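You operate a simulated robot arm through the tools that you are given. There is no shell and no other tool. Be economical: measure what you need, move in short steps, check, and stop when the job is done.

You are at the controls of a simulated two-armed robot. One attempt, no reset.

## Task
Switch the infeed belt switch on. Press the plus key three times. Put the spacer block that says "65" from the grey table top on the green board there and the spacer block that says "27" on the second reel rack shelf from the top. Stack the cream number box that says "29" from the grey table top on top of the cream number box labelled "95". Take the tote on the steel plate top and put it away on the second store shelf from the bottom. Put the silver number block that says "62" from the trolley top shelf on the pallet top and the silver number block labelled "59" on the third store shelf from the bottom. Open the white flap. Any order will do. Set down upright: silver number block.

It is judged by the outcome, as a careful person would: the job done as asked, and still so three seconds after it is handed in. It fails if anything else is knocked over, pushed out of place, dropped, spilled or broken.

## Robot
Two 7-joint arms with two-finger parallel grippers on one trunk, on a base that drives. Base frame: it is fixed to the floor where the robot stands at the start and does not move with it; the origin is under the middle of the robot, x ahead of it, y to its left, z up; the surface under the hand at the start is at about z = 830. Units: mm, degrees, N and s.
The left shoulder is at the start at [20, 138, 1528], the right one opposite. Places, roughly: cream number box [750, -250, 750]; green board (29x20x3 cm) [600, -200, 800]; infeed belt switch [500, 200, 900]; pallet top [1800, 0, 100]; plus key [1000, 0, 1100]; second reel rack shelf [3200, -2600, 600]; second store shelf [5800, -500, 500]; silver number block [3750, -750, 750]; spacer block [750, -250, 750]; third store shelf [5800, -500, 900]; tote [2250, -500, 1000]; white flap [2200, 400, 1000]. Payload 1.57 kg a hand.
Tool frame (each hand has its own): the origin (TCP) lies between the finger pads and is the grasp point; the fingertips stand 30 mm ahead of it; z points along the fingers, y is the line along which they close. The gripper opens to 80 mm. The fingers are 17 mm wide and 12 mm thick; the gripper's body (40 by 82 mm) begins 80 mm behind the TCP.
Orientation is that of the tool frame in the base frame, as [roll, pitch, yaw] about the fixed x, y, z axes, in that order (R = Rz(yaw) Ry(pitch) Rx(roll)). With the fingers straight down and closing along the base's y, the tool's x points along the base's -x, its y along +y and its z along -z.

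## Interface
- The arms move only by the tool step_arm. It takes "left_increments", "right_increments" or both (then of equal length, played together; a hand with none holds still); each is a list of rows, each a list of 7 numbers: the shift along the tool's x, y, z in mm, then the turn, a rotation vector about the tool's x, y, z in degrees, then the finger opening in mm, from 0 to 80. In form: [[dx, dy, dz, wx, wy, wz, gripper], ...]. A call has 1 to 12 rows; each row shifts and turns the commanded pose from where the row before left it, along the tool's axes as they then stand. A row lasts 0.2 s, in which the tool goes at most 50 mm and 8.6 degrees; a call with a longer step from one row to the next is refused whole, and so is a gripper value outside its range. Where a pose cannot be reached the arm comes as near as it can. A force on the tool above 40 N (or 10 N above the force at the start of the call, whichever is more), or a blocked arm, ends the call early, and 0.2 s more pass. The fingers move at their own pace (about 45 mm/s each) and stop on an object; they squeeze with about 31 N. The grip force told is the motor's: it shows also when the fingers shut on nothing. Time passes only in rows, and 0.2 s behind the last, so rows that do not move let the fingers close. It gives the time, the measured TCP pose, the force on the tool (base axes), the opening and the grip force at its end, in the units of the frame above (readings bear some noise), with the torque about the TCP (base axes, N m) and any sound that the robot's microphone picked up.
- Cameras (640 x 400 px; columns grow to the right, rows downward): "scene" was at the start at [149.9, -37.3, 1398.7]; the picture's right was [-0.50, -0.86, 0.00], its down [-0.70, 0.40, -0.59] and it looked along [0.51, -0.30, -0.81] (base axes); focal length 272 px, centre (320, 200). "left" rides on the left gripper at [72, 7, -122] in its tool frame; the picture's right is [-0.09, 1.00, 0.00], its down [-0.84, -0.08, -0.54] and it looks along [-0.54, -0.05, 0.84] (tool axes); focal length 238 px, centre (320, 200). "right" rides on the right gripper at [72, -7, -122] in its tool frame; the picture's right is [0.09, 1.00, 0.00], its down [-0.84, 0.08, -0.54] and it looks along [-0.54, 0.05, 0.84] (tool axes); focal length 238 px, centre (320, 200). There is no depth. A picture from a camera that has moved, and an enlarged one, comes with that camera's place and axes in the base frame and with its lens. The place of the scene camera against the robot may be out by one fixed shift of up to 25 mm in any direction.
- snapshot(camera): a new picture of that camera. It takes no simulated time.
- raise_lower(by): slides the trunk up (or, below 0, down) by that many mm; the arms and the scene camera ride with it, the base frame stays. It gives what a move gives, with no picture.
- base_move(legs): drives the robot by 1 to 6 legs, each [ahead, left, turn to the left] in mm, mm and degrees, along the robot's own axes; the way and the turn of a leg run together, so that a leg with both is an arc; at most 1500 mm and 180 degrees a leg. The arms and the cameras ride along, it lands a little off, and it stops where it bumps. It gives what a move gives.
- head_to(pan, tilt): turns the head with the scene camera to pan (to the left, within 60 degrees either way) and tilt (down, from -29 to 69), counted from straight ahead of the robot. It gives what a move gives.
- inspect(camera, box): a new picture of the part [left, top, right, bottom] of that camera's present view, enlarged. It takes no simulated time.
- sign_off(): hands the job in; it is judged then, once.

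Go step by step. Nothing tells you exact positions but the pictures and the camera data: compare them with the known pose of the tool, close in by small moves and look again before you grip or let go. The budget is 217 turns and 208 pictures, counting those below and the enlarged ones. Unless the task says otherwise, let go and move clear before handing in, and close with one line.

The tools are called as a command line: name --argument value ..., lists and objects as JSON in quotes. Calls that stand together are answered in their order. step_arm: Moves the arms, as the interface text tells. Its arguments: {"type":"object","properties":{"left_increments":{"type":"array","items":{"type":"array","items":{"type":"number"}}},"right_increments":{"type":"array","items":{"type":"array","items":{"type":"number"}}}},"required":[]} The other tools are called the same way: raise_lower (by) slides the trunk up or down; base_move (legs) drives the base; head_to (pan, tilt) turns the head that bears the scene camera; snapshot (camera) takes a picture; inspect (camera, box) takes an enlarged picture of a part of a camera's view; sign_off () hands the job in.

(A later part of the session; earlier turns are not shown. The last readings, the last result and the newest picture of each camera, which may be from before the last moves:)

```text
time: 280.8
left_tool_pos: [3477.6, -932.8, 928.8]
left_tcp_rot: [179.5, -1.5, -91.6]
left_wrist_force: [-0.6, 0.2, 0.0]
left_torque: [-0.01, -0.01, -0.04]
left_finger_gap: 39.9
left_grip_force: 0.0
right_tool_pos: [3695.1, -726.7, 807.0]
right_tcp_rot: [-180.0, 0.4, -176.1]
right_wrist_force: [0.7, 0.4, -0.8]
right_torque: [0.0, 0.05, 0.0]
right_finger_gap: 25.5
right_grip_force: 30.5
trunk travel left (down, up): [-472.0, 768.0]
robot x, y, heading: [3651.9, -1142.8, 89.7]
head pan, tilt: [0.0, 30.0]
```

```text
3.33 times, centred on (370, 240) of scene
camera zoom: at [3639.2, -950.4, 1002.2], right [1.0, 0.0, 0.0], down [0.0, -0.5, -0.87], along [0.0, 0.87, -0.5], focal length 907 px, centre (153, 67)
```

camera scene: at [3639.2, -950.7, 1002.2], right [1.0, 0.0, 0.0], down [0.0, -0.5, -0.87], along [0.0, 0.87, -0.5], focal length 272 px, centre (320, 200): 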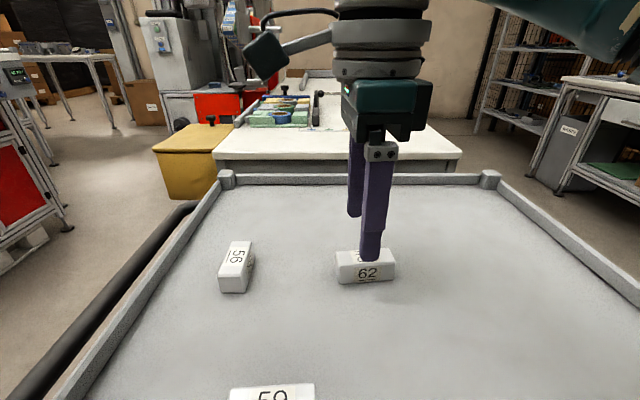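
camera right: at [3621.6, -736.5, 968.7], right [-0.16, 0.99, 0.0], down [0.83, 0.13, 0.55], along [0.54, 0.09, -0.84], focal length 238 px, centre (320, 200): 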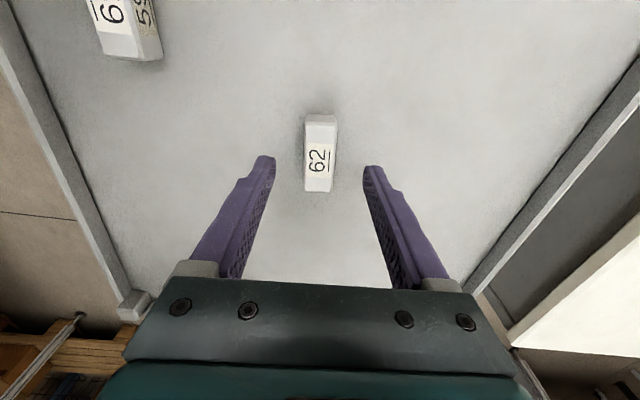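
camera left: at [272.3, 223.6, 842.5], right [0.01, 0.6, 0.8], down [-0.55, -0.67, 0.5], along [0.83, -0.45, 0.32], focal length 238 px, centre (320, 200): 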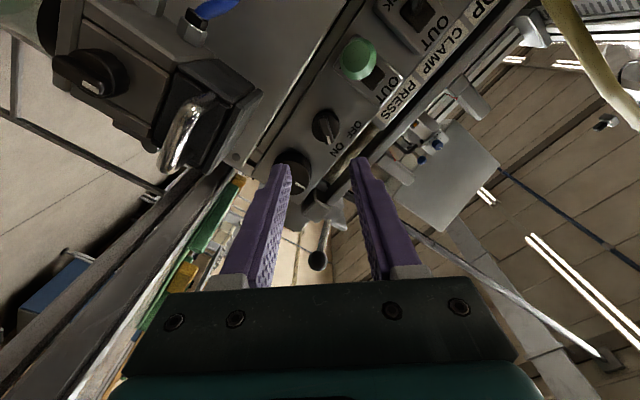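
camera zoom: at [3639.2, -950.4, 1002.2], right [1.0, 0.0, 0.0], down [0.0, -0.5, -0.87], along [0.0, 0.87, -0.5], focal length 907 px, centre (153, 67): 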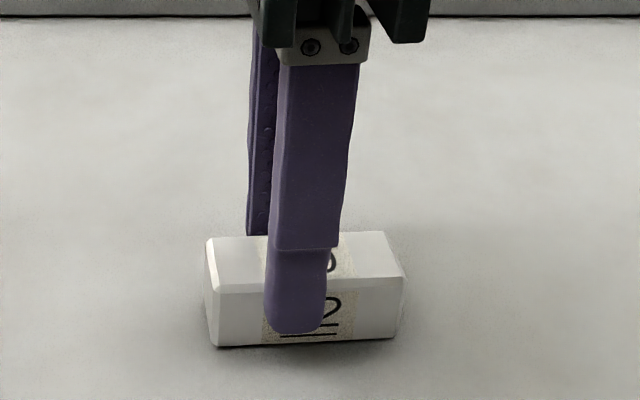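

"62" gripped. Lifting and moving the right hand aside; then rotating the left wrist for "59".

step_arm --right_increments '[[0, 0, -45, 0, 0, 0, 10], [0, 0, -45, 0, 0, 0, 10], [-45, -8, 0, 0, 0, 0, 10], [-45, -8, 0, 0, 0, 0, 10], [-45, -8, 0, 0, 0, 0, 10]]'

raise_lower --by 90

base_move --legs '[[-70, 0, 0]]'

step_arm --left_increments '[[0, -20, 0, 0, 0, -8.2, 60], [0, -20, 0, 0, 0, -8.2, 60], [0, 0, 0, 0, 0, -8.2, 60], [0, 0, 0, 0, 0, -8.2, 60], [0, 0, 0, 0, 0, -8.2, 60], [0, 0, 0, 0, 0, -8.2, 60], [0, 0, 0, 0, 0, -8.2, 60], [0, 0, 0, 0, 0, -8.2, 60], [0, 0, 0, 0, 0, -8.2, 60], [0, 0, 0, 0, 0, -8.2, 60], [0, 0, 0, 0, 0, -8, 60]]'

snapshot --camera "left"

snapshot --camera "scene"

```text
time: 282.0
left_tool_pos: [3478.8, -932.3, 929.0]
left_tcp_rot: [179.5, -1.5, -91.3]
left_wrist_force: [-0.5, -0.7, 0.0]
left_torque: [0.03, 0.0, -0.03]
left_finger_gap: 39.9
left_grip_force: 0.0
right_tool_pos: [3832.2, -743.0, 897.8]
right_tcp_rot: [-179.9, 0.5, -176.2]
right_wrist_force: [0.1, -0.1, -0.9]
right_torque: [0.03, -0.01, 0.01]
right_finger_gap: 25.4
right_grip_force: 30.7
trunk travel left (down, up): [-472.0, 768.0]
robot x, y, heading: [3651.6, -1139.2, 90.0]
head pan, tilt: [0.0, 30.0]
```

```text
time: 283.3
left_tool_pos: [3477.5, -932.7, 1018.7]
left_tcp_rot: [179.6, -1.6, -91.4]
left_wrist_force: [0.5, 0.8, -0.1]
left_torque: [0.02, 0.02, 0.0]
left_finger_gap: 39.8
left_grip_force: 0.0
right_tool_pos: [3830.8, -741.8, 988.6]
right_tcp_rot: [-179.8, 0.5, -176.2]
right_wrist_force: [0.0, 0.2, -2.0]
right_torque: [0.02, 0.01, -0.01]
right_finger_gap: 25.4
right_grip_force: 31.0
trunk travel left (down, up): [-562.0, 678.0]
robot x, y, heading: [3648.7, -1140.1, 89.7]
head pan, tilt: [0.0, 30.0]
```

```text
time: 284.3
left_tool_pos: [3476.8, -1003.7, 1018.9]
left_tcp_rot: [179.6, -1.7, -91.4]
left_wrist_force: [0.6, 0.6, 0.0]
left_torque: [0.01, 0.01, 0.0]
left_finger_gap: 39.9
left_grip_force: 0.0
right_tool_pos: [3830.6, -812.0, 988.6]
right_tcp_rot: [-179.8, 0.4, -176.1]
right_wrist_force: [-0.1, -0.5, -1.2]
right_torque: [0.02, 0.02, 0.0]
right_finger_gap: 25.4
right_grip_force: 31.4
trunk travel left (down, up): [-562.0, 678.0]
robot x, y, heading: [3650.1, -1212.1, 90.0]
head pan, tilt: [0.0, 30.0]
```

```text
time: 286.7
left_tool_pos: [3555.9, -1051.7, 988.7]
left_tcp_rot: [162.8, -12.0, -2.4]
left_wrist_force: [-7.7, 6.4, 24.8]
left_torque: [-0.54, -2.48, 0.49]
left_finger_gap: 60.2
left_grip_force: 0.0
right_tool_pos: [3829.8, -812.3, 988.7]
right_tcp_rot: [180.0, 0.3, -176.2]
right_wrist_force: [-0.9, -0.7, -1.6]
right_torque: [-0.02, 0.02, -0.02]
right_finger_gap: 25.3
right_grip_force: 30.5
trunk travel left (down, up): [-562.0, 678.0]
robot x, y, heading: [3657.7, -1208.3, 89.9]
head pan, tilt: [0.0, 30.0]
stopped in row 11 (left hand): the force on the tool passed its limit at 152 N (the readings are from after the stop); the commanded pose is now the measured one
```

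```text
74 pictures are left
camera left: at [3602.4, -1023.5, 1120.5], right [-0.19, -0.94, 0.27], down [-0.91, 0.27, 0.31], along [-0.37, -0.19, -0.91], focal length 238 px, centre (320, 200)
```

left: 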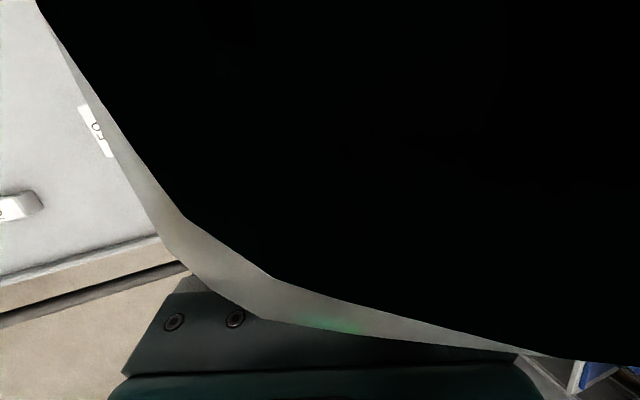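

```text
73 pictures are left
camera scene: at [3639.9, -1021.4, 1089.7], right [1.0, -0.01, 0.0], down [0.0, -0.52, -0.85], along [0.01, 0.85, -0.52], focal length 272 px, centre (320, 200)
```

scene: 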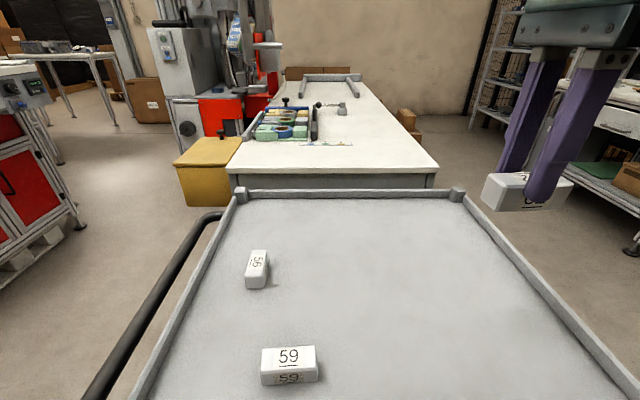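

The left wrist bumped the robot's own head while turning (objects undisturbed). Moving the left hand forward, away from the body.

step_arm --left_increments '[[0, -40, 0, 0, 0, 0, 60], [0, -40, 0, 0, 0, 0, 60], [0, -40, 0, 0, 0, 0, 60], [0, -30, 0, 6, 0, 0, 60]]'

snapshot --camera "left"

```text
time: 287.7
left_tool_pos: [3570.6, -908.9, 944.9]
left_tcp_rot: [169.0, -11.7, -2.6]
left_wrist_force: [1.0, -0.8, 0.9]
left_torque: [-0.03, -0.01, 0.01]
left_finger_gap: 60.3
left_grip_force: 0.1
right_tool_pos: [3829.0, -812.0, 987.5]
right_tcp_rot: [-179.9, 0.3, -176.2]
right_wrist_force: [-0.3, 0.1, -1.2]
right_torque: [-0.02, 0.03, -0.03]
right_finger_gap: 25.3
right_grip_force: 30.9
trunk travel left (down, up): [-562.0, 678.0]
robot x, y, heading: [3654.3, -1211.8, 90.2]
head pan, tilt: [0.0, 30.0]
```

```text
72 pictures are left
camera left: at [3616.9, -893.6, 1078.8], right [-0.17, -0.97, 0.17], down [-0.91, 0.22, 0.34], along [-0.37, -0.09, -0.93], focal length 238 px, centre (320, 200)
```

left: 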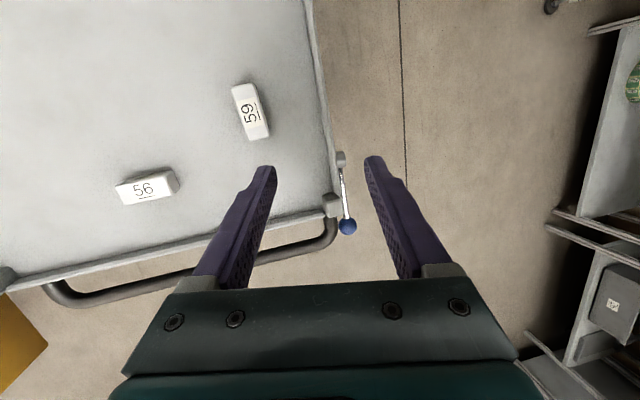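

step_arm --left_increments '[[0, 0, 0, 5.5, -6, 0, 60], [0, 0, 0, 5.5, -6, 0, 60], [25, -22, 0, 0, 0, 0, 60], [25, -22, 0, 0, 0, 0, 60]]'

snapshot --camera "left"

```text
time: 288.7
left_tool_pos: [3625.0, -868.2, 945.0]
left_tcp_rot: [-179.9, 0.3, -3.7]
left_wrist_force: [0.7, 0.2, -0.5]
left_torque: [0.01, -0.02, 0.02]
left_finger_gap: 60.1
left_grip_force: 0.1
right_tool_pos: [3829.8, -813.4, 988.3]
right_tcp_rot: [-180.0, 0.4, -176.2]
right_wrist_force: [-0.4, -0.2, -1.2]
right_torque: [-0.01, 0.02, 0.0]
right_finger_gap: 25.0
right_grip_force: 30.6
trunk travel left (down, up): [-562.0, 678.0]
robot x, y, heading: [3654.9, -1211.3, 90.0]
head pan, tilt: [0.0, 30.0]
```

```text
71 pictures are left
camera left: at [3695.8, -879.1, 1067.8], right [-0.16, -0.99, 0.0], down [-0.83, 0.13, 0.55], along [-0.54, 0.09, -0.84], focal length 238 px, centre (320, 200)
```

left: 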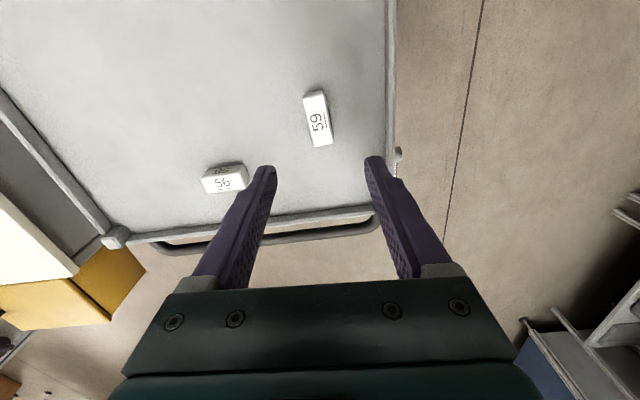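

step_arm --left_increments '[[2, -3, 0, 0, 0, -4, 60], [0, 0, 40, 0, 0, 0, 60], [0, 0, 40, 0, 0, 0, 60], [0, 0, 25, 0, 0, 0, 60]]'

snapshot --camera "left"

```text
time: 289.7
left_tool_pos: [3624.4, -864.8, 840.1]
left_tcp_rot: [-179.9, 0.2, 0.3]
left_wrist_force: [0.6, 0.5, -0.5]
left_torque: [-0.02, 0.03, 0.0]
left_finger_gap: 60.2
left_grip_force: 0.1
right_tool_pos: [3829.8, -812.5, 987.9]
right_tcp_rot: [-179.9, 0.3, -176.2]
right_wrist_force: [0.1, -0.3, -1.1]
right_torque: [-0.01, -0.01, -0.01]
right_finger_gap: 25.6
right_grip_force: 30.8
trunk travel left (down, up): [-562.0, 678.0]
robot x, y, heading: [3651.8, -1211.4, 89.7]
head pan, tilt: [0.0, 30.0]
```

```text
70 pictures are left
camera left: at [3697.4, -871.2, 962.2], right [-0.09, -1.0, 0.0], down [-0.83, 0.07, 0.55], along [-0.54, 0.05, -0.84], focal length 238 px, centre (320, 200)
```

left: 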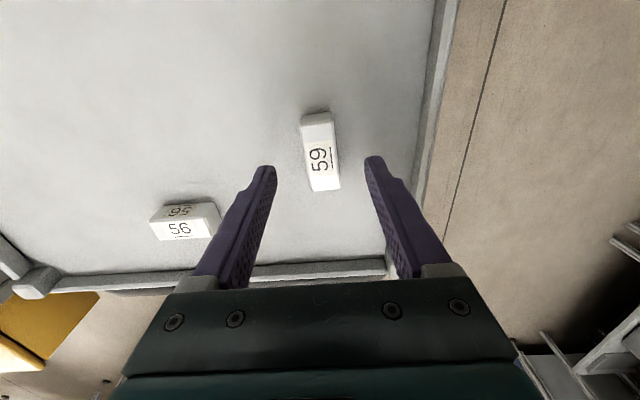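

step_arm --left_increments '[[0, 0, 17, 0, 0, 0, 56], [0, 0, 10, 0, 0, 0, 56], [0, 0, 6, 0, 0, 0, 56], [0, 0, 0, 0, 0, 0, 10], [0, 0, 0, 0, 0, 0, 10], [0, 0, 0, 0, 0, 0, 10], [0, 0, 0, 0, 0, 0, 10]]'

step_arm --left_increments '[[0, 0, -45, 0, 0, 0, 10], [0, 0, -45, 0, 0, 0, 10], [0, 0, -45, 0, 0, 0, 10]]'

snapshot --camera "left"

```text
time: 291.3
left_tool_pos: [3623.4, -866.2, 807.3]
left_tcp_rot: [-179.9, 0.3, 0.3]
left_wrist_force: [-1.0, 0.4, 0.7]
left_torque: [-0.02, 0.04, 0.02]
left_finger_gap: 25.1
left_grip_force: 31.0
right_tool_pos: [3829.4, -813.1, 985.9]
right_tcp_rot: [180.0, 0.3, -176.1]
right_wrist_force: [0.4, 0.4, -1.7]
right_torque: [0.0, 0.01, 0.0]
right_finger_gap: 25.3
right_grip_force: 31.3
trunk travel left (down, up): [-562.0, 678.0]
robot x, y, heading: [3650.7, -1210.3, 90.1]
head pan, tilt: [0.0, 30.0]
```

```text
time: 292.1
left_tool_pos: [3624.3, -865.1, 943.9]
left_tcp_rot: [-180.0, 0.3, 0.4]
left_wrist_force: [-0.1, -0.2, -1.3]
left_torque: [0.0, -0.01, 0.03]
left_finger_gap: 25.4
left_grip_force: 30.8
right_tool_pos: [3829.7, -812.3, 988.3]
right_tcp_rot: [-180.0, 0.2, -176.2]
right_wrist_force: [0.0, -0.2, -1.4]
right_torque: [0.0, 0.0, 0.02]
right_finger_gap: 25.4
right_grip_force: 31.4
trunk travel left (down, up): [-562.0, 678.0]
robot x, y, heading: [3651.4, -1206.1, 89.8]
head pan, tilt: [0.0, 30.0]
```

```text
69 pictures are left
camera left: at [3696.3, -872.2, 1065.8], right [-0.09, -1.0, 0.0], down [-0.83, 0.07, 0.55], along [-0.55, 0.05, -0.84], focal length 238 px, centre (320, 200)
```

left: 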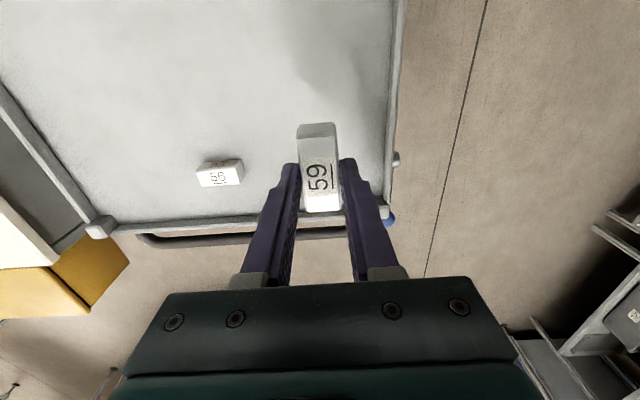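

Both blocks are held. Driving toward the store shelves.

base_move --legs '[[-250, 0, 0], [0, 0, -90], [1150, 0, 0]]'

head_to --pan 40 --tilt 15

snapshot --camera "scene"

```text
time: 303.2
left_tool_pos: [5155.1, -1434.4, 942.8]
left_tcp_rot: [-179.9, 0.4, -89.7]
left_wrist_force: [0.0, -0.2, -0.9]
left_torque: [-0.01, -0.01, -0.06]
left_finger_gap: 25.2
left_grip_force: 31.2
right_tool_pos: [5207.8, -1640.9, 986.8]
right_tcp_rot: [-179.9, 0.3, 93.7]
right_wrist_force: [0.5, 0.1, -1.7]
right_torque: [0.03, -0.02, -0.02]
right_finger_gap: 25.2
right_grip_force: 30.6
trunk travel left (down, up): [-562.0, 678.0]
robot x, y, heading: [4809.5, -1464.5, -0.1]
head pan, tilt: [0.0, 30.0]
```

```text
time: 304.3
left_tool_pos: [5155.7, -1434.0, 943.7]
left_tcp_rot: [-179.8, 0.2, -89.8]
left_wrist_force: [-0.5, 0.2, -1.4]
left_torque: [0.03, -0.01, -0.01]
left_finger_gap: 25.0
left_grip_force: 30.8
right_tool_pos: [5208.5, -1640.2, 988.6]
right_tcp_rot: [-179.9, 0.2, 93.7]
right_wrist_force: [-0.4, 0.6, -0.7]
right_torque: [0.0, 0.0, -0.01]
right_finger_gap: 25.3
right_grip_force: 31.2
trunk travel left (down, up): [-562.0, 678.0]
robot x, y, heading: [4810.6, -1461.3, -0.3]
head pan, tilt: [40.0, 15.0]
```

```text
68 pictures are left
camera scene: at [4967.9, -1403.5, 1116.3], right [0.64, -0.77, 0.0], down [-0.2, -0.17, -0.97], along [0.74, 0.62, -0.26], focal length 272 px, centre (320, 200)
```

scene: 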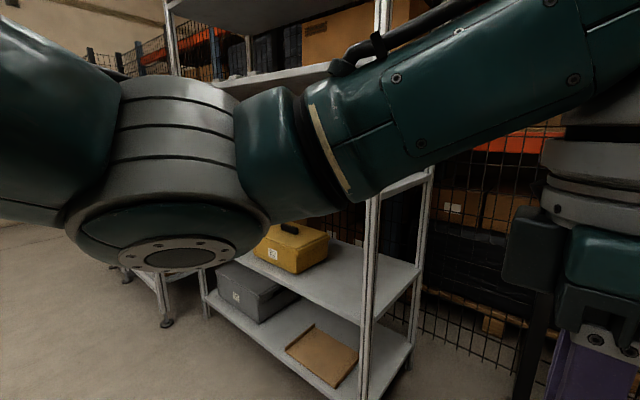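

The store rack's front is around x≈5700–5850, y≈-930…180. Moving to face it.

base_move --legs '[[-150, 1000, 0]]'

head_to --pan 0 --tilt 12

snapshot --camera "scene"

```text
time: 309.5
left_tool_pos: [5007.9, -433.7, 943.6]
left_tcp_rot: [-179.9, 0.3, -89.7]
left_wrist_force: [-0.1, 0.4, -1.8]
left_torque: [-0.01, 0.03, 0.0]
left_finger_gap: 25.1
left_grip_force: 30.8
right_tool_pos: [5060.3, -639.8, 987.9]
right_tcp_rot: [-179.9, 0.3, 93.8]
right_wrist_force: [0.0, 0.3, -1.2]
right_torque: [0.01, -0.02, -0.03]
right_finger_gap: 25.0
right_grip_force: 31.1
trunk travel left (down, up): [-562.0, 678.0]
robot x, y, heading: [4662.8, -459.2, -0.1]
head pan, tilt: [40.0, 15.0]
```

```text
time: 310.6
left_tool_pos: [5008.6, -433.7, 942.1]
left_tcp_rot: [-180.0, 0.2, -89.7]
left_wrist_force: [0.0, -0.2, -1.7]
left_torque: [-0.02, -0.02, 0.01]
left_finger_gap: 25.1
left_grip_force: 31.3
right_tool_pos: [5059.7, -640.1, 989.1]
right_tcp_rot: [-179.9, 0.3, 93.7]
right_wrist_force: [0.6, -0.6, -1.8]
right_torque: [0.03, 0.02, 0.0]
right_finger_gap: 25.1
right_grip_force: 30.9
trunk travel left (down, up): [-562.0, 678.0]
robot x, y, heading: [4658.6, -463.7, 0.1]
head pan, tilt: [0.0, 12.0]
```

```text
67 pictures are left
camera scene: at [4841.8, -462.4, 1121.3], right [0.0, -1.0, 0.0], down [-0.21, 0.0, -0.98], along [0.98, 0.0, -0.21], focal length 272 px, centre (320, 200)
```

scene: 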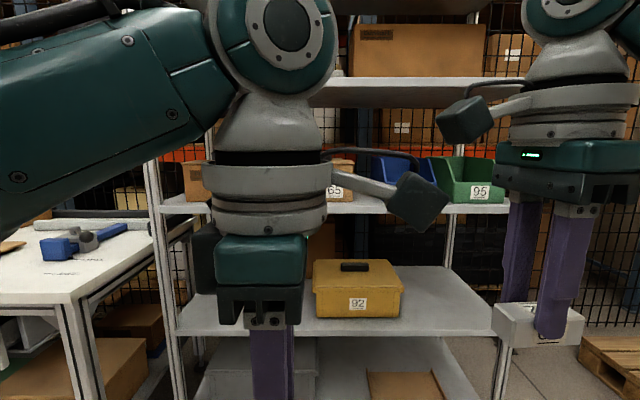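

The second shelf (yellow case "92") and third shelf (bins) are visible. Raising to look onto the third shelf.

raise_lower --by 300

base_move --legs '[[150, -250, 0]]'

head_to --pan 12 --tilt 28

snapshot --camera "scene"

```text
time: 313.6
left_tool_pos: [5007.1, -433.7, 1242.5]
left_tcp_rot: [-179.9, 0.3, -89.7]
left_wrist_force: [0.5, -0.4, -1.0]
left_torque: [-0.01, 0.01, 0.01]
left_finger_gap: 25.4
left_grip_force: 30.9
right_tool_pos: [5060.0, -639.2, 1289.0]
right_tcp_rot: [-179.9, 0.3, 93.7]
right_wrist_force: [-0.1, 0.2, -1.7]
right_torque: [0.02, 0.02, 0.02]
right_finger_gap: 25.4
right_grip_force: 30.7
trunk travel left (down, up): [-862.0, 378.0]
robot x, y, heading: [4658.2, -461.6, -0.2]
head pan, tilt: [0.0, 12.0]
```

```text
time: 315.6
left_tool_pos: [5155.1, -683.9, 1243.5]
left_tcp_rot: [-179.8, 0.3, -89.7]
left_wrist_force: [-0.5, -0.3, -1.1]
left_torque: [-0.02, 0.0, 0.01]
left_finger_gap: 25.2
left_grip_force: 30.8
right_tool_pos: [5209.1, -889.8, 1288.5]
right_tcp_rot: [-179.9, 0.4, 93.8]
right_wrist_force: [0.4, 0.6, -1.7]
right_torque: [0.01, -0.01, 0.01]
right_finger_gap: 25.3
right_grip_force: 31.1
trunk travel left (down, up): [-862.0, 378.0]
robot x, y, heading: [4807.4, -709.2, -0.1]
head pan, tilt: [0.0, 12.0]
```

```text
time: 316.4
left_tool_pos: [5155.3, -683.3, 1243.3]
left_tcp_rot: [-179.9, 0.3, -89.7]
left_wrist_force: [-0.2, 0.8, -1.6]
left_torque: [0.02, 0.0, 0.02]
left_finger_gap: 25.4
left_grip_force: 31.7
right_tool_pos: [5209.2, -889.7, 1287.6]
right_tcp_rot: [-179.9, 0.4, 93.8]
right_wrist_force: [-0.5, 0.1, -1.2]
right_torque: [0.01, -0.02, -0.04]
right_finger_gap: 25.4
right_grip_force: 30.6
trunk travel left (down, up): [-862.0, 378.0]
robot x, y, heading: [4808.8, -709.8, -0.0]
head pan, tilt: [12.0, 28.0]
```

```text
66 pictures are left
camera scene: at [4986.1, -693.6, 1395.4], right [0.21, -0.98, 0.0], down [-0.46, -0.1, -0.88], along [0.86, 0.18, -0.47], focal length 272 px, centre (320, 200)
```

scene: 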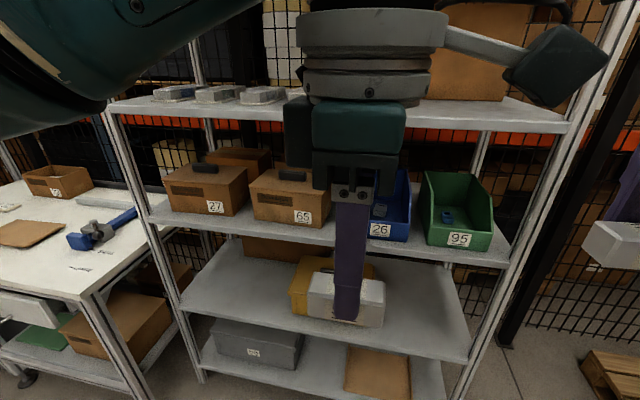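

Third shelf has a gap between box "65" and bin "26", but headroom (~290 mm) requires a tilted grip. I'll regrasp "59" with a 45° tool on the free front corner of the white bench nearby (z≈770).

base_move --legs '[[0, 740, 0], [200, 0, 0]]'

raise_lower --by -230

step_arm --left_increments '[[0, -20, 0, 0, 0, 8.2, 10], [0, -20, 0, 0, 0, 8.2, 10], [0, 0, 0, 0, 0, 8.2, 10], [0, 0, 0, 0, 0, 8.2, 10], [0, 0, 0, 0, 0, 8.2, 10], [0, 0, 0, 0, 0, 8.2, 10], [0, 0, 0, 0, 0, 8.2, 10], [0, 0, 0, 0, 0, 8.2, 10], [0, 0, 0, 0, 0, 8.2, 10], [0, 0, 0, 0, 0, 8.2, 10], [0, 0, 0, 0, 0, 8, 10]]'

head_to --pan 20 --tilt 35

snapshot --camera "scene"

snapshot --camera "left"

```text
time: 321.6
left_tool_pos: [5358.4, 44.0, 1242.6]
left_tcp_rot: [-179.9, 0.2, -90.3]
left_wrist_force: [-0.4, -0.2, -2.0]
left_torque: [-0.01, -0.01, -0.03]
left_finger_gap: 24.6
left_grip_force: 30.8
right_tool_pos: [5412.3, -163.4, 1286.6]
right_tcp_rot: [-180.0, 0.3, 93.3]
right_wrist_force: [-0.9, -0.1, -1.7]
right_torque: [-0.01, -0.01, -0.01]
right_finger_gap: 25.3
right_grip_force: 30.9
trunk travel left (down, up): [-862.0, 378.0]
robot x, y, heading: [5013.2, 17.0, -0.5]
head pan, tilt: [12.0, 28.0]
```

```text
time: 324.0
left_tool_pos: [5359.2, 44.1, 1013.7]
left_tcp_rot: [-179.9, 0.4, -90.1]
left_wrist_force: [-0.5, 0.6, -1.4]
left_torque: [-0.02, 0.02, -0.03]
left_finger_gap: 25.1
left_grip_force: 31.0
right_tool_pos: [5411.0, -164.0, 1058.3]
right_tcp_rot: [-179.8, 0.4, 93.4]
right_wrist_force: [-0.4, -0.5, -1.1]
right_torque: [-0.03, 0.01, -0.04]
right_finger_gap: 25.4
right_grip_force: 31.1
trunk travel left (down, up): [-632.0, 608.0]
robot x, y, heading: [5016.7, 17.9, -0.6]
head pan, tilt: [12.0, 28.0]
```

```text
time: 326.4
left_tool_pos: [5398.5, 42.4, 1013.2]
left_tcp_rot: [179.7, 0.1, 179.6]
left_wrist_force: [-0.3, -0.4, -1.3]
left_torque: [-0.01, -0.02, 0.0]
left_finger_gap: 25.1
left_grip_force: 30.8
right_tool_pos: [5410.1, -162.8, 1057.4]
right_tcp_rot: [-179.9, 0.4, 93.3]
right_wrist_force: [-0.1, -0.1, -1.2]
right_torque: [-0.02, 0.01, 0.01]
right_finger_gap: 25.1
right_grip_force: 31.3
trunk travel left (down, up): [-632.0, 608.0]
robot x, y, heading: [5013.5, 16.7, -0.7]
head pan, tilt: [12.0, 28.0]
```

```text
time: 327.1
left_tool_pos: [5398.5, 40.8, 1013.9]
left_tcp_rot: [179.7, 0.1, 179.8]
left_wrist_force: [-1.3, -1.0, -0.5]
left_torque: [0.01, -0.01, 0.01]
left_finger_gap: 25.2
left_grip_force: 31.5
right_tool_pos: [5410.8, -162.1, 1056.5]
right_tcp_rot: [-179.9, 0.5, 93.4]
right_wrist_force: [-0.3, -0.5, -1.1]
right_torque: [0.0, 0.01, 0.03]
right_finger_gap: 25.1
right_grip_force: 30.6
trunk travel left (down, up): [-632.0, 608.0]
robot x, y, heading: [5014.2, 16.7, -0.8]
head pan, tilt: [20.0, 35.0]
```

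```text
65 pictures are left
camera scene: at [5183.7, 46.0, 1154.4], right [0.33, -0.94, 0.0], down [-0.54, -0.19, -0.82], along [0.77, 0.27, -0.57], focal length 272 px, centre (320, 200)
```

scene: 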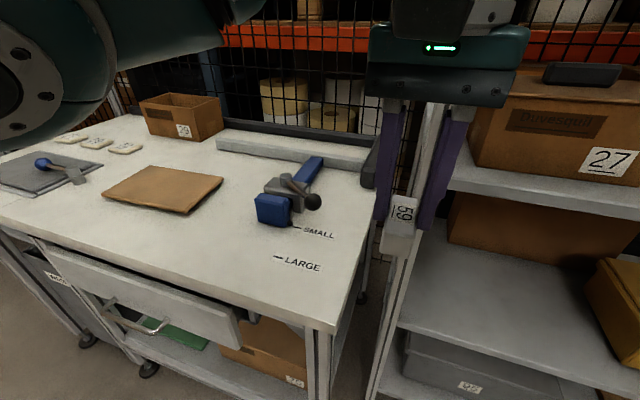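

```text
64 pictures are left
camera left: at [5326.5, 47.4, 1135.6], right [0.1, 1.0, 0.01], down [0.84, -0.08, 0.54], along [0.54, -0.05, -0.84], focal length 238 px, centre (320, 200)
```

left: 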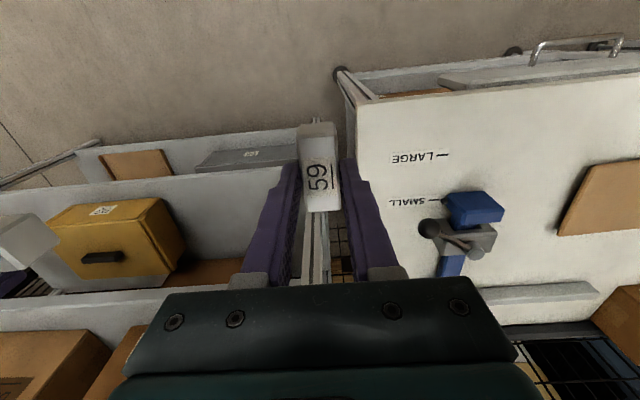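

Bench corner is at (5402,92). Moving "59" to (5460,165) and lowering it there.

step_arm --left_increments '[[-15, 31, 0, 0, 0, 0, 10], [-15, 31, 0, 0, 0, 0, 10], [-16, 31, 0, 0, 0, 0, 10], [-16, 31, 0, 0, 0, 0, 10]]'

raise_lower --by -100

step_arm --left_increments '[[0, 0, 45, 0, 0, 0, 10], [0, 0, 30, 0, 0, 0, 10]]'

inspect --camera "scene" --box '[200, 120, 440, 320]'

```text
time: 328.1
left_tool_pos: [5461.3, 163.5, 1013.8]
left_tcp_rot: [179.7, 0.1, 179.6]
left_wrist_force: [0.3, -0.7, -0.7]
left_torque: [-0.01, 0.0, -0.02]
left_finger_gap: 25.0
left_grip_force: 31.0
right_tool_pos: [5411.3, -162.5, 1057.7]
right_tcp_rot: [-179.9, 0.3, 93.2]
right_wrist_force: [-0.6, 1.3, -0.5]
right_torque: [0.01, -0.02, -0.03]
right_finger_gap: 25.4
right_grip_force: 30.7
trunk travel left (down, up): [-632.0, 608.0]
robot x, y, heading: [5015.7, 17.0, -0.5]
head pan, tilt: [20.0, 35.0]
```

```text
time: 329.4
left_tool_pos: [5461.7, 162.5, 913.6]
left_tcp_rot: [179.6, 0.2, 179.9]
left_wrist_force: [0.2, -1.3, -0.7]
left_torque: [-0.02, 0.0, 0.02]
left_finger_gap: 24.9
left_grip_force: 31.0
right_tool_pos: [5411.4, -163.2, 957.9]
right_tcp_rot: [-179.9, 0.5, 93.4]
right_wrist_force: [-0.5, 0.8, -1.7]
right_torque: [-0.01, 0.01, 0.03]
right_finger_gap: 25.3
right_grip_force: 31.2
trunk travel left (down, up): [-532.0, 708.0]
robot x, y, heading: [5015.0, 18.3, -0.7]
head pan, tilt: [20.0, 35.0]
```

```text
time: 330.0
left_tool_pos: [5462.0, 165.6, 838.2]
left_tcp_rot: [179.8, 0.1, 179.7]
left_wrist_force: [-1.2, 0.5, -1.0]
left_torque: [0.04, 0.01, 0.0]
left_finger_gap: 25.4
left_grip_force: 30.6
right_tool_pos: [5410.3, -162.8, 957.3]
right_tcp_rot: [-179.8, 0.4, 93.4]
right_wrist_force: [0.2, 1.0, -1.6]
right_torque: [-0.02, -0.01, -0.01]
right_finger_gap: 25.0
right_grip_force: 31.4
trunk travel left (down, up): [-532.0, 708.0]
robot x, y, heading: [5013.6, 19.1, -0.6]
head pan, tilt: [20.0, 35.0]
```

```text
2.00 times, centred on (320, 220) of scene
camera zoom: at [5183.6, 46.0, 1054.4], right [0.33, -0.94, 0.0], down [-0.54, -0.19, -0.82], along [0.77, 0.27, -0.57], focal length 544 px, centre (320, 160)
```

zoom: 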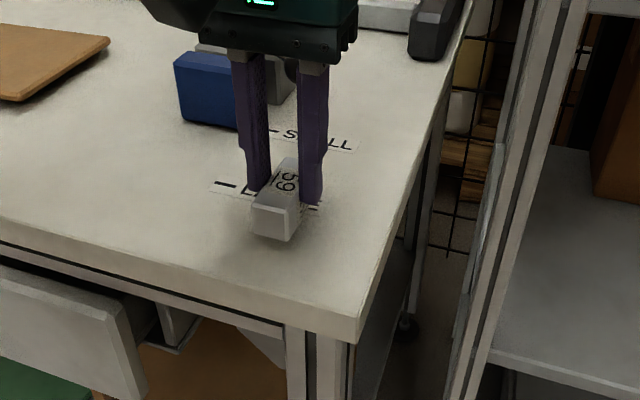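

step_arm --left_increments '[[0, 0, 20, 0, 0, 0, 10], [0, 0, 6, 0, 0, 0, 10], [0, 0, 4, 0, 0, 0, 10], [0, 0, 3, 0, 0, 0, 10], [0, 0, 0, 0, 0, 0, 10]]'

```text
time: 331.0
left_tool_pos: [5464.5, 163.9, 809.5]
left_tcp_rot: [179.8, 0.5, 179.7]
left_wrist_force: [0.4, 3.2, 12.3]
left_torque: [-0.08, 0.32, -0.05]
left_finger_gap: 25.4
left_grip_force: 30.5
right_tool_pos: [5412.2, -163.0, 958.1]
right_tcp_rot: [-180.0, 0.4, 93.3]
right_wrist_force: [-1.1, -0.1, -1.4]
right_torque: [0.01, -0.04, -0.01]
right_finger_gap: 25.3
right_grip_force: 31.4
trunk travel left (down, up): [-532.0, 708.0]
robot x, y, heading: [5010.1, 18.2, -0.8]
head pan, tilt: [20.0, 35.0]
stopped in row 5 (left hand): the force on the tool passed its limit at 43 N (the readings are from after the stop); the commanded pose is now the measured one
```

Set down. Releasing, rising, tilting the tool 45° forward.

step_arm --left_increments '[[0, 0, -2, 0, 0, 0, 60], [0, 0, 0, 0, 0, 0, 60], [0, 0, -30, 0, 0, 0, 60], [0, 0, -30, 0, 0, 0, 60], [0, 0, 0, 0, -7.5, 0, 60], [0, 0, 0, 0, -7.5, 0, 60], [0, 0, 0, 0, -7.5, 0, 60], [0, 0, 0, 0, -7.5, 0, 60], [0, 0, 0, 0, -7.5, 0, 60], [0, 0, 0, 0, -7.5, 0, 60]]'

inspect --camera "scene" --box '[200, 120, 440, 320]'

snapshot --camera "left"

```text
time: 333.2
left_tool_pos: [5462.7, 163.4, 870.6]
left_tcp_rot: [179.8, 45.4, 179.5]
left_wrist_force: [0.4, 0.3, 0.4]
left_torque: [-0.01, 0.01, 0.0]
left_finger_gap: 59.9
left_grip_force: 0.1
right_tool_pos: [5411.4, -164.3, 957.1]
right_tcp_rot: [-179.9, 0.5, 93.2]
right_wrist_force: [0.3, 0.1, -1.3]
right_torque: [0.03, -0.01, 0.02]
right_finger_gap: 25.0
right_grip_force: 31.6
trunk travel left (down, up): [-532.0, 708.0]
robot x, y, heading: [5014.1, 17.0, -0.6]
head pan, tilt: [20.0, 35.0]
```

```text
2.00 times, centred on (320, 220) of scene
camera zoom: at [5183.4, 46.1, 1054.4], right [0.33, -0.94, 0.0], down [-0.54, -0.19, -0.82], along [0.77, 0.27, -0.57], focal length 544 px, centre (320, 160)
```

zoom: 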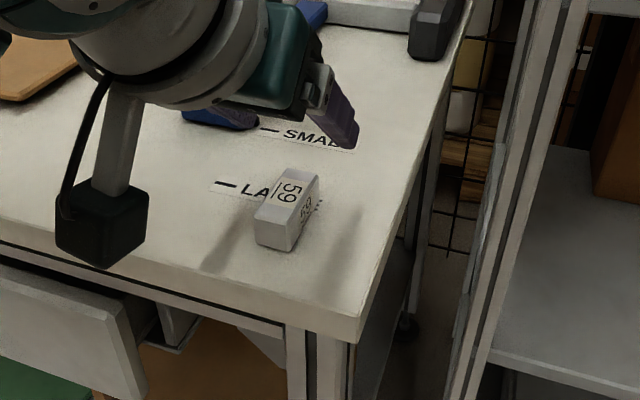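

```text
61 pictures are left
camera left: at [5324.6, 171.0, 905.6], right [0.07, 1.0, 0.07], down [0.2, -0.08, 0.98], along [0.98, -0.06, -0.21], focal length 238 px, centre (320, 200)
```

left: 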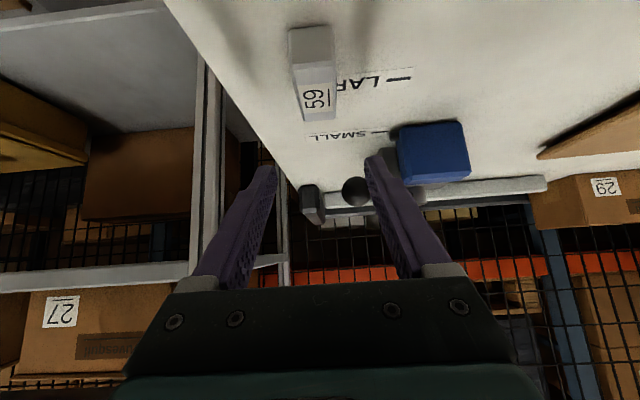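

step_arm --left_increments '[[22, 0, 18, 0, 0, 0, 60], [18, 0, 16, 0, 0, 0, 60], [6, 0, 6, 0, 0, 0, 60]]'

inspect --camera "scene" --box '[200, 120, 440, 320]'

snapshot --camera "left"

```text
time: 334.0
left_tool_pos: [5458.3, 162.6, 808.9]
left_tcp_rot: [179.8, 45.3, 179.5]
left_wrist_force: [1.1, 0.6, 0.9]
left_torque: [-0.02, 0.01, -0.01]
left_finger_gap: 60.2
left_grip_force: 0.0
right_tool_pos: [5411.0, -162.2, 957.5]
right_tcp_rot: [-179.9, 0.4, 93.3]
right_wrist_force: [0.6, -0.9, -1.2]
right_torque: [0.02, 0.01, -0.01]
right_finger_gap: 25.3
right_grip_force: 31.2
trunk travel left (down, up): [-532.0, 708.0]
robot x, y, heading: [5016.6, 18.6, -0.7]
head pan, tilt: [20.0, 35.0]
```

```text
2.00 times, centred on (320, 220) of scene
camera zoom: at [5183.7, 46.1, 1054.4], right [0.33, -0.94, 0.0], down [-0.54, -0.19, -0.82], along [0.77, 0.27, -0.57], focal length 544 px, centre (320, 160)
```

zoom: 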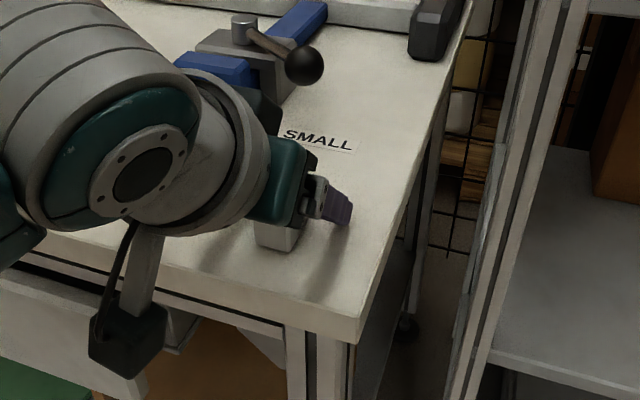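

```text
59 pictures are left
camera left: at [5321.3, 171.9, 844.5], right [0.07, 1.0, 0.07], down [0.2, -0.08, 0.98], along [0.98, -0.05, -0.21], focal length 238 px, centre (320, 200)
```

left: 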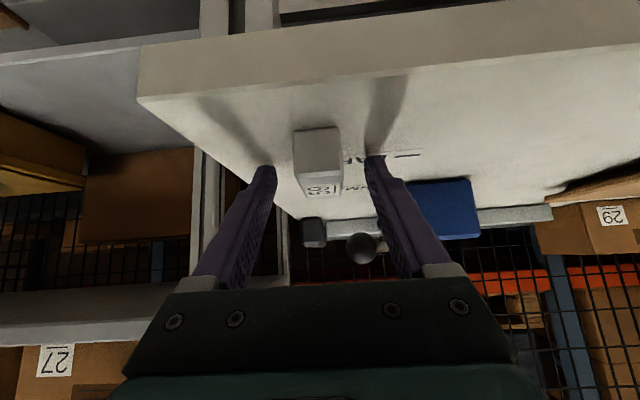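

step_arm --left_increments '[[3, 0, 3, 0, 0, 0, 60], [0, 0, 0, 0, 0, 0, 10], [0, 0, 0, 0, 0, 0, 10], [0, 0, 0, 0, 0, 0, 10], [0, 0, 0, 0, 0, 0, 10], [-14, 0, -14, 0, 0, 0, 10], [-28, 0, -28, 0, 0, 0, 10], [-28, 0, -28, 0, 0, 0, 10]]'

snapshot --camera "left"

```text
time: 335.8
left_tool_pos: [5457.2, 163.2, 904.0]
left_tcp_rot: [179.8, 45.2, 179.4]
left_wrist_force: [0.8, -0.1, -0.9]
left_torque: [-0.01, 0.03, 0.03]
left_finger_gap: 25.3
left_grip_force: 30.9
right_tool_pos: [5410.9, -162.5, 957.6]
right_tcp_rot: [-179.9, 0.5, 93.3]
right_wrist_force: [-0.4, 0.0, -1.4]
right_torque: [0.01, 0.02, -0.03]
right_finger_gap: 25.0
right_grip_force: 30.9
trunk travel left (down, up): [-532.0, 708.0]
robot x, y, heading: [5013.8, 16.6, -0.5]
head pan, tilt: [20.0, 35.0]
```

```text
58 pictures are left
camera left: at [5321.3, 170.6, 939.3], right [0.07, 1.0, 0.07], down [0.21, -0.08, 0.98], along [0.98, -0.06, -0.21], focal length 238 px, centre (320, 200)
```

left: 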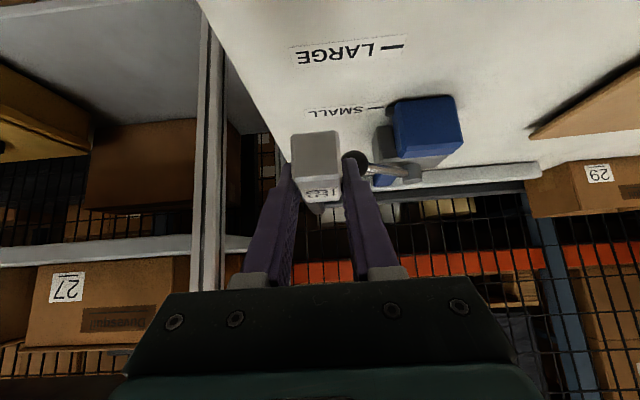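

"59" is regripped at 45°. Tucking the right hand and moving in front of the third-shelf gap (y≈-643).

step_arm --right_increments '[[0, -38, 0, 0, 0, 0, 10], [0, -38, 0, 0, 0, 0, 10], [0, -38, 0, 0, 0, 0, 10], [0, -36, 0, 0, 0, 0, 10]]'

raise_lower --by 100

base_move --legs '[[-60, 0, 0.5], [0, -806, 0]]'

snapshot --camera "left"

head_to --pan 15 --tilt 15

snapshot --camera "scene"

```text
time: 336.8
left_tool_pos: [5458.3, 163.5, 903.6]
left_tcp_rot: [179.8, 45.3, 179.6]
left_wrist_force: [0.5, 0.4, -1.5]
left_torque: [-0.01, -0.01, 0.03]
left_finger_gap: 25.3
left_grip_force: 31.7
right_tool_pos: [5259.5, -171.8, 958.0]
right_tcp_rot: [-179.9, 0.3, 93.3]
right_wrist_force: [0.2, 0.2, -1.4]
right_torque: [0.01, -0.01, 0.02]
right_finger_gap: 25.4
right_grip_force: 31.0
trunk travel left (down, up): [-532.0, 708.0]
robot x, y, heading: [5016.7, 18.6, -0.7]
head pan, tilt: [20.0, 35.0]
```

```text
time: 338.1
left_tool_pos: [5458.1, 162.8, 1003.8]
left_tcp_rot: [179.8, 45.2, 179.4]
left_wrist_force: [0.1, 0.3, -0.9]
left_torque: [-0.03, -0.02, -0.04]
left_finger_gap: 25.3
left_grip_force: 31.0
right_tool_pos: [5261.5, -171.1, 1057.3]
right_tcp_rot: [-179.9, 0.4, 93.3]
right_wrist_force: [-0.1, 0.0, -1.3]
right_torque: [0.01, 0.01, -0.04]
right_finger_gap: 25.1
right_grip_force: 30.9
trunk travel left (down, up): [-632.0, 608.0]
robot x, y, heading: [5010.9, 17.7, -0.4]
head pan, tilt: [20.0, 35.0]
```

```text
time: 343.0
left_tool_pos: [5396.8, -636.6, 1004.3]
left_tcp_rot: [179.8, 45.2, 179.9]
left_wrist_force: [-0.6, 0.8, -1.1]
left_torque: [0.03, 0.01, 0.03]
left_finger_gap: 25.8
left_grip_force: 30.7
right_tool_pos: [5199.5, -971.9, 1058.2]
right_tcp_rot: [-180.0, 0.4, 93.6]
right_wrist_force: [-1.0, 0.5, -0.9]
right_torque: [0.0, -0.01, 0.0]
right_finger_gap: 25.4
right_grip_force: 30.8
trunk travel left (down, up): [-632.0, 608.0]
robot x, y, heading: [4953.2, -781.6, -0.3]
head pan, tilt: [20.0, 35.0]
```

```text
57 pictures are left
camera left: at [5259.0, -629.4, 1039.2], right [0.06, 1.0, 0.07], down [0.2, -0.08, 0.98], along [0.98, -0.05, -0.21], focal length 238 px, centre (320, 200)
```

left: 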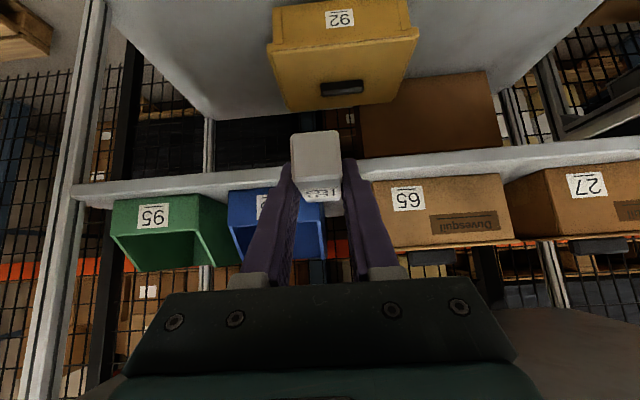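

```text
time: 343.9
left_tool_pos: [5397.2, -637.0, 1003.1]
left_tcp_rot: [179.8, 45.3, 179.9]
left_wrist_force: [0.3, -0.7, -1.2]
left_torque: [-0.01, 0.03, 0.01]
left_finger_gap: 25.6
left_grip_force: 31.1
right_tool_pos: [5200.2, -971.8, 1058.2]
right_tcp_rot: [-179.9, 0.4, 93.7]
right_wrist_force: [0.4, -0.4, -2.0]
right_torque: [0.02, 0.01, 0.0]
right_finger_gap: 25.2
right_grip_force: 31.5
trunk travel left (down, up): [-632.0, 608.0]
robot x, y, heading: [4949.4, -784.5, -0.4]
head pan, tilt: [15.0, 15.0]
```

```text
56 pictures are left
camera scene: at [5129.3, -760.5, 1186.3], right [0.26, -0.97, 0.0], down [-0.25, -0.07, -0.97], along [0.93, 0.25, -0.26], focal length 272 px, centre (320, 200)
```

scene: 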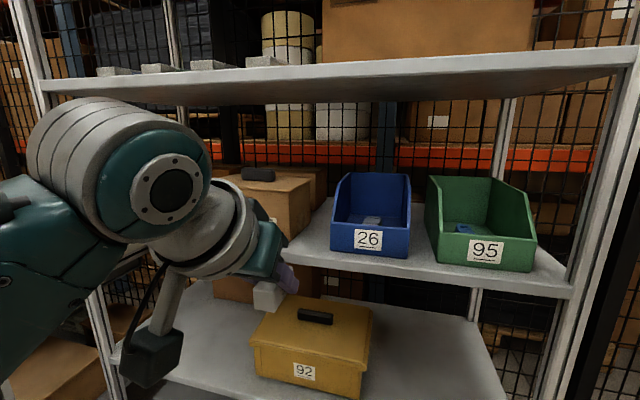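

The gap is between bin "26" and box "65" (y≈-607), and there's also a front strip. I'll raise a bit, center on the gap and move 100 mm closer to measure the shelf edge.

raise_lower --by 25

base_move --legs '[[90, 30, 0.4]]'

snapshot --camera "left"

snapshot --camera "scene"

```text
time: 344.6
left_tool_pos: [5397.1, -636.8, 1028.2]
left_tcp_rot: [179.8, 45.4, 180.0]
left_wrist_force: [-0.1, 0.3, -1.7]
left_torque: [-0.03, -0.01, -0.03]
left_finger_gap: 25.3
left_grip_force: 30.5
right_tool_pos: [5200.9, -971.3, 1082.7]
right_tcp_rot: [-179.9, 0.3, 93.5]
right_wrist_force: [0.0, -1.1, -1.1]
right_torque: [0.0, 0.01, 0.0]
right_finger_gap: 25.6
right_grip_force: 31.0
trunk travel left (down, up): [-657.0, 583.0]
robot x, y, heading: [4953.9, -783.0, -0.0]
head pan, tilt: [15.0, 15.0]
```

```text
time: 345.7
left_tool_pos: [5483.9, -604.0, 1028.6]
left_tcp_rot: [179.8, 45.3, -179.9]
left_wrist_force: [-0.9, 0.3, -1.5]
left_torque: [-0.02, 0.04, 0.0]
left_finger_gap: 25.6
left_grip_force: 30.9
right_tool_pos: [5289.9, -940.7, 1081.7]
right_tcp_rot: [-179.9, 0.5, 94.0]
right_wrist_force: [-0.2, 0.4, -0.7]
right_torque: [0.04, 0.02, 0.03]
right_finger_gap: 25.2
right_grip_force: 31.5
trunk travel left (down, up): [-657.0, 583.0]
robot x, y, heading: [5040.7, -752.8, 0.1]
head pan, tilt: [15.0, 15.0]
```

```text
55 pictures are left
camera left: at [5346.8, -597.6, 1064.1], right [0.06, 1.0, 0.07], down [0.2, -0.08, 0.98], along [0.98, -0.04, -0.21], focal length 238 px, centre (320, 200)
```

left: 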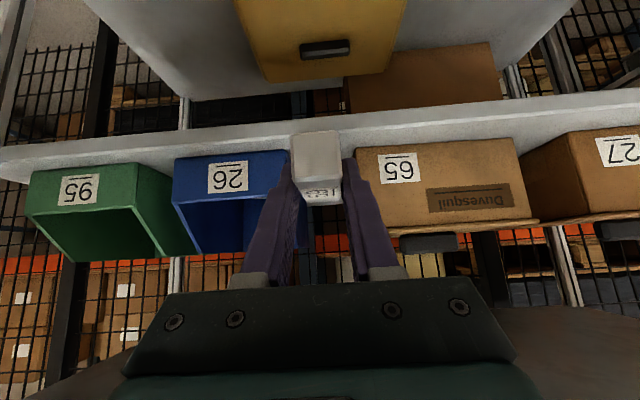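

```text
54 pictures are left
camera scene: at [5218.0, -729.5, 1211.4], right [0.26, -0.97, 0.0], down [-0.25, -0.07, -0.97], along [0.93, 0.25, -0.26], focal length 272 px, centre (320, 200)
```

scene: 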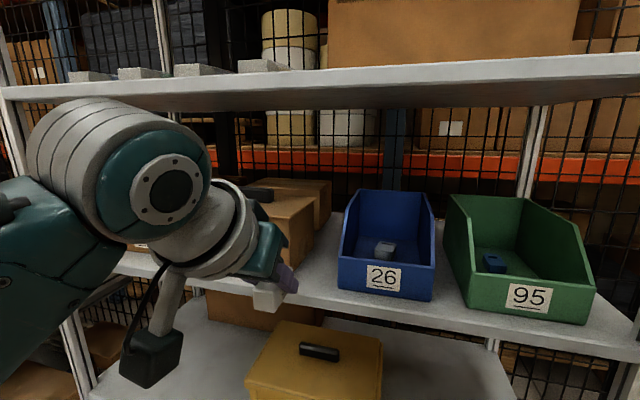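

Shelf top ≈930, front edge ≈5612, gap y -644…-555 (89 mm). Driving in 168 mm at this height.

base_move --legs '[[166, 4, 0]]'

snapshot --camera "left"

snapshot --camera "scene"

```text
time: 347.1
left_tool_pos: [5647.3, -599.0, 1028.1]
left_tcp_rot: [179.9, 45.2, -179.8]
left_wrist_force: [0.4, 0.5, -1.1]
left_torque: [0.03, -0.02, 0.01]
left_finger_gap: 25.5
left_grip_force: 31.1
right_tool_pos: [5454.6, -936.9, 1082.7]
right_tcp_rot: [-179.9, 0.4, 94.0]
right_wrist_force: [0.4, -0.7, -0.7]
right_torque: [-0.03, 0.0, 0.0]
right_finger_gap: 25.3
right_grip_force: 31.4
trunk travel left (down, up): [-657.0, 583.0]
robot x, y, heading: [5205.5, -749.9, 0.2]
head pan, tilt: [15.0, 15.0]
```

```text
53 pictures are left
camera left: at [5510.5, -593.4, 1064.0], right [0.06, 1.0, 0.07], down [0.21, -0.08, 0.98], along [0.98, -0.04, -0.21], focal length 238 px, centre (320, 200)
```

left: 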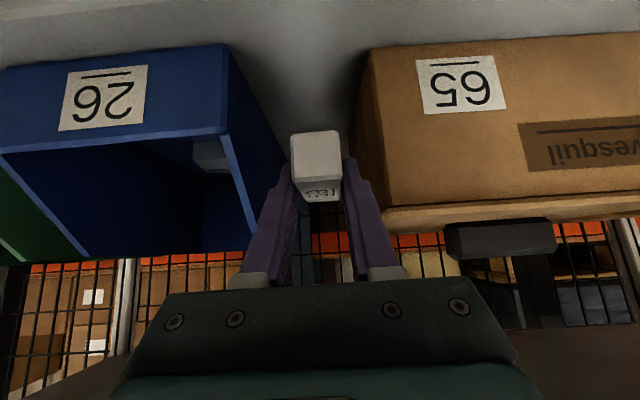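

```text
52 pictures are left
camera scene: at [5381.7, -725.3, 1211.4], right [0.26, -0.97, 0.0], down [-0.25, -0.07, -0.97], along [0.93, 0.25, -0.26], focal length 272 px, centre (320, 200)
```

scene: 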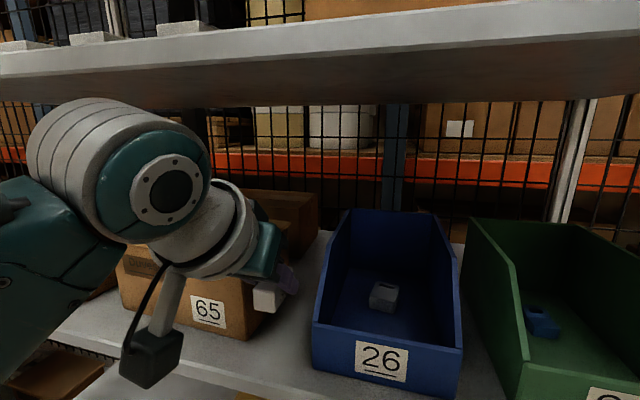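

Centered well; shifting 6 mm toward the bin, then lowering gradually.

step_arm --left_increments '[[0, -6, 0, 0, 0, 0, 10], [18, 0, 18, 0, 0, 0, 10], [18, 0, 18, 0, 0, 0, 10], [4, 0, 4, 0, 0, 0, 10]]'

snapshot --camera "left"

```text
time: 348.1
left_tool_pos: [5647.9, -605.2, 970.6]
left_tcp_rot: [179.8, 45.3, -179.7]
left_wrist_force: [-0.2, 0.0, -0.3]
left_torque: [0.01, 0.03, -0.01]
left_finger_gap: 25.7
left_grip_force: 30.7
right_tool_pos: [5453.5, -935.5, 1082.0]
right_tcp_rot: [-180.0, 0.5, 93.9]
right_wrist_force: [-0.1, -0.2, -1.2]
right_torque: [0.0, -0.01, 0.0]
right_finger_gap: 25.6
right_grip_force: 31.0
trunk travel left (down, up): [-657.0, 583.0]
robot x, y, heading: [5203.4, -749.7, 0.0]
head pan, tilt: [15.0, 15.0]
```

```text
51 pictures are left
camera left: at [5510.3, -599.5, 1006.5], right [0.06, 1.0, 0.07], down [0.2, -0.08, 0.98], along [0.98, -0.04, -0.21], focal length 238 px, centre (320, 200)
```

left: 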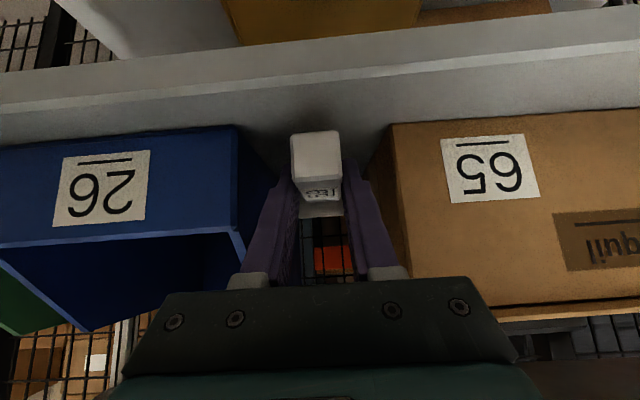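

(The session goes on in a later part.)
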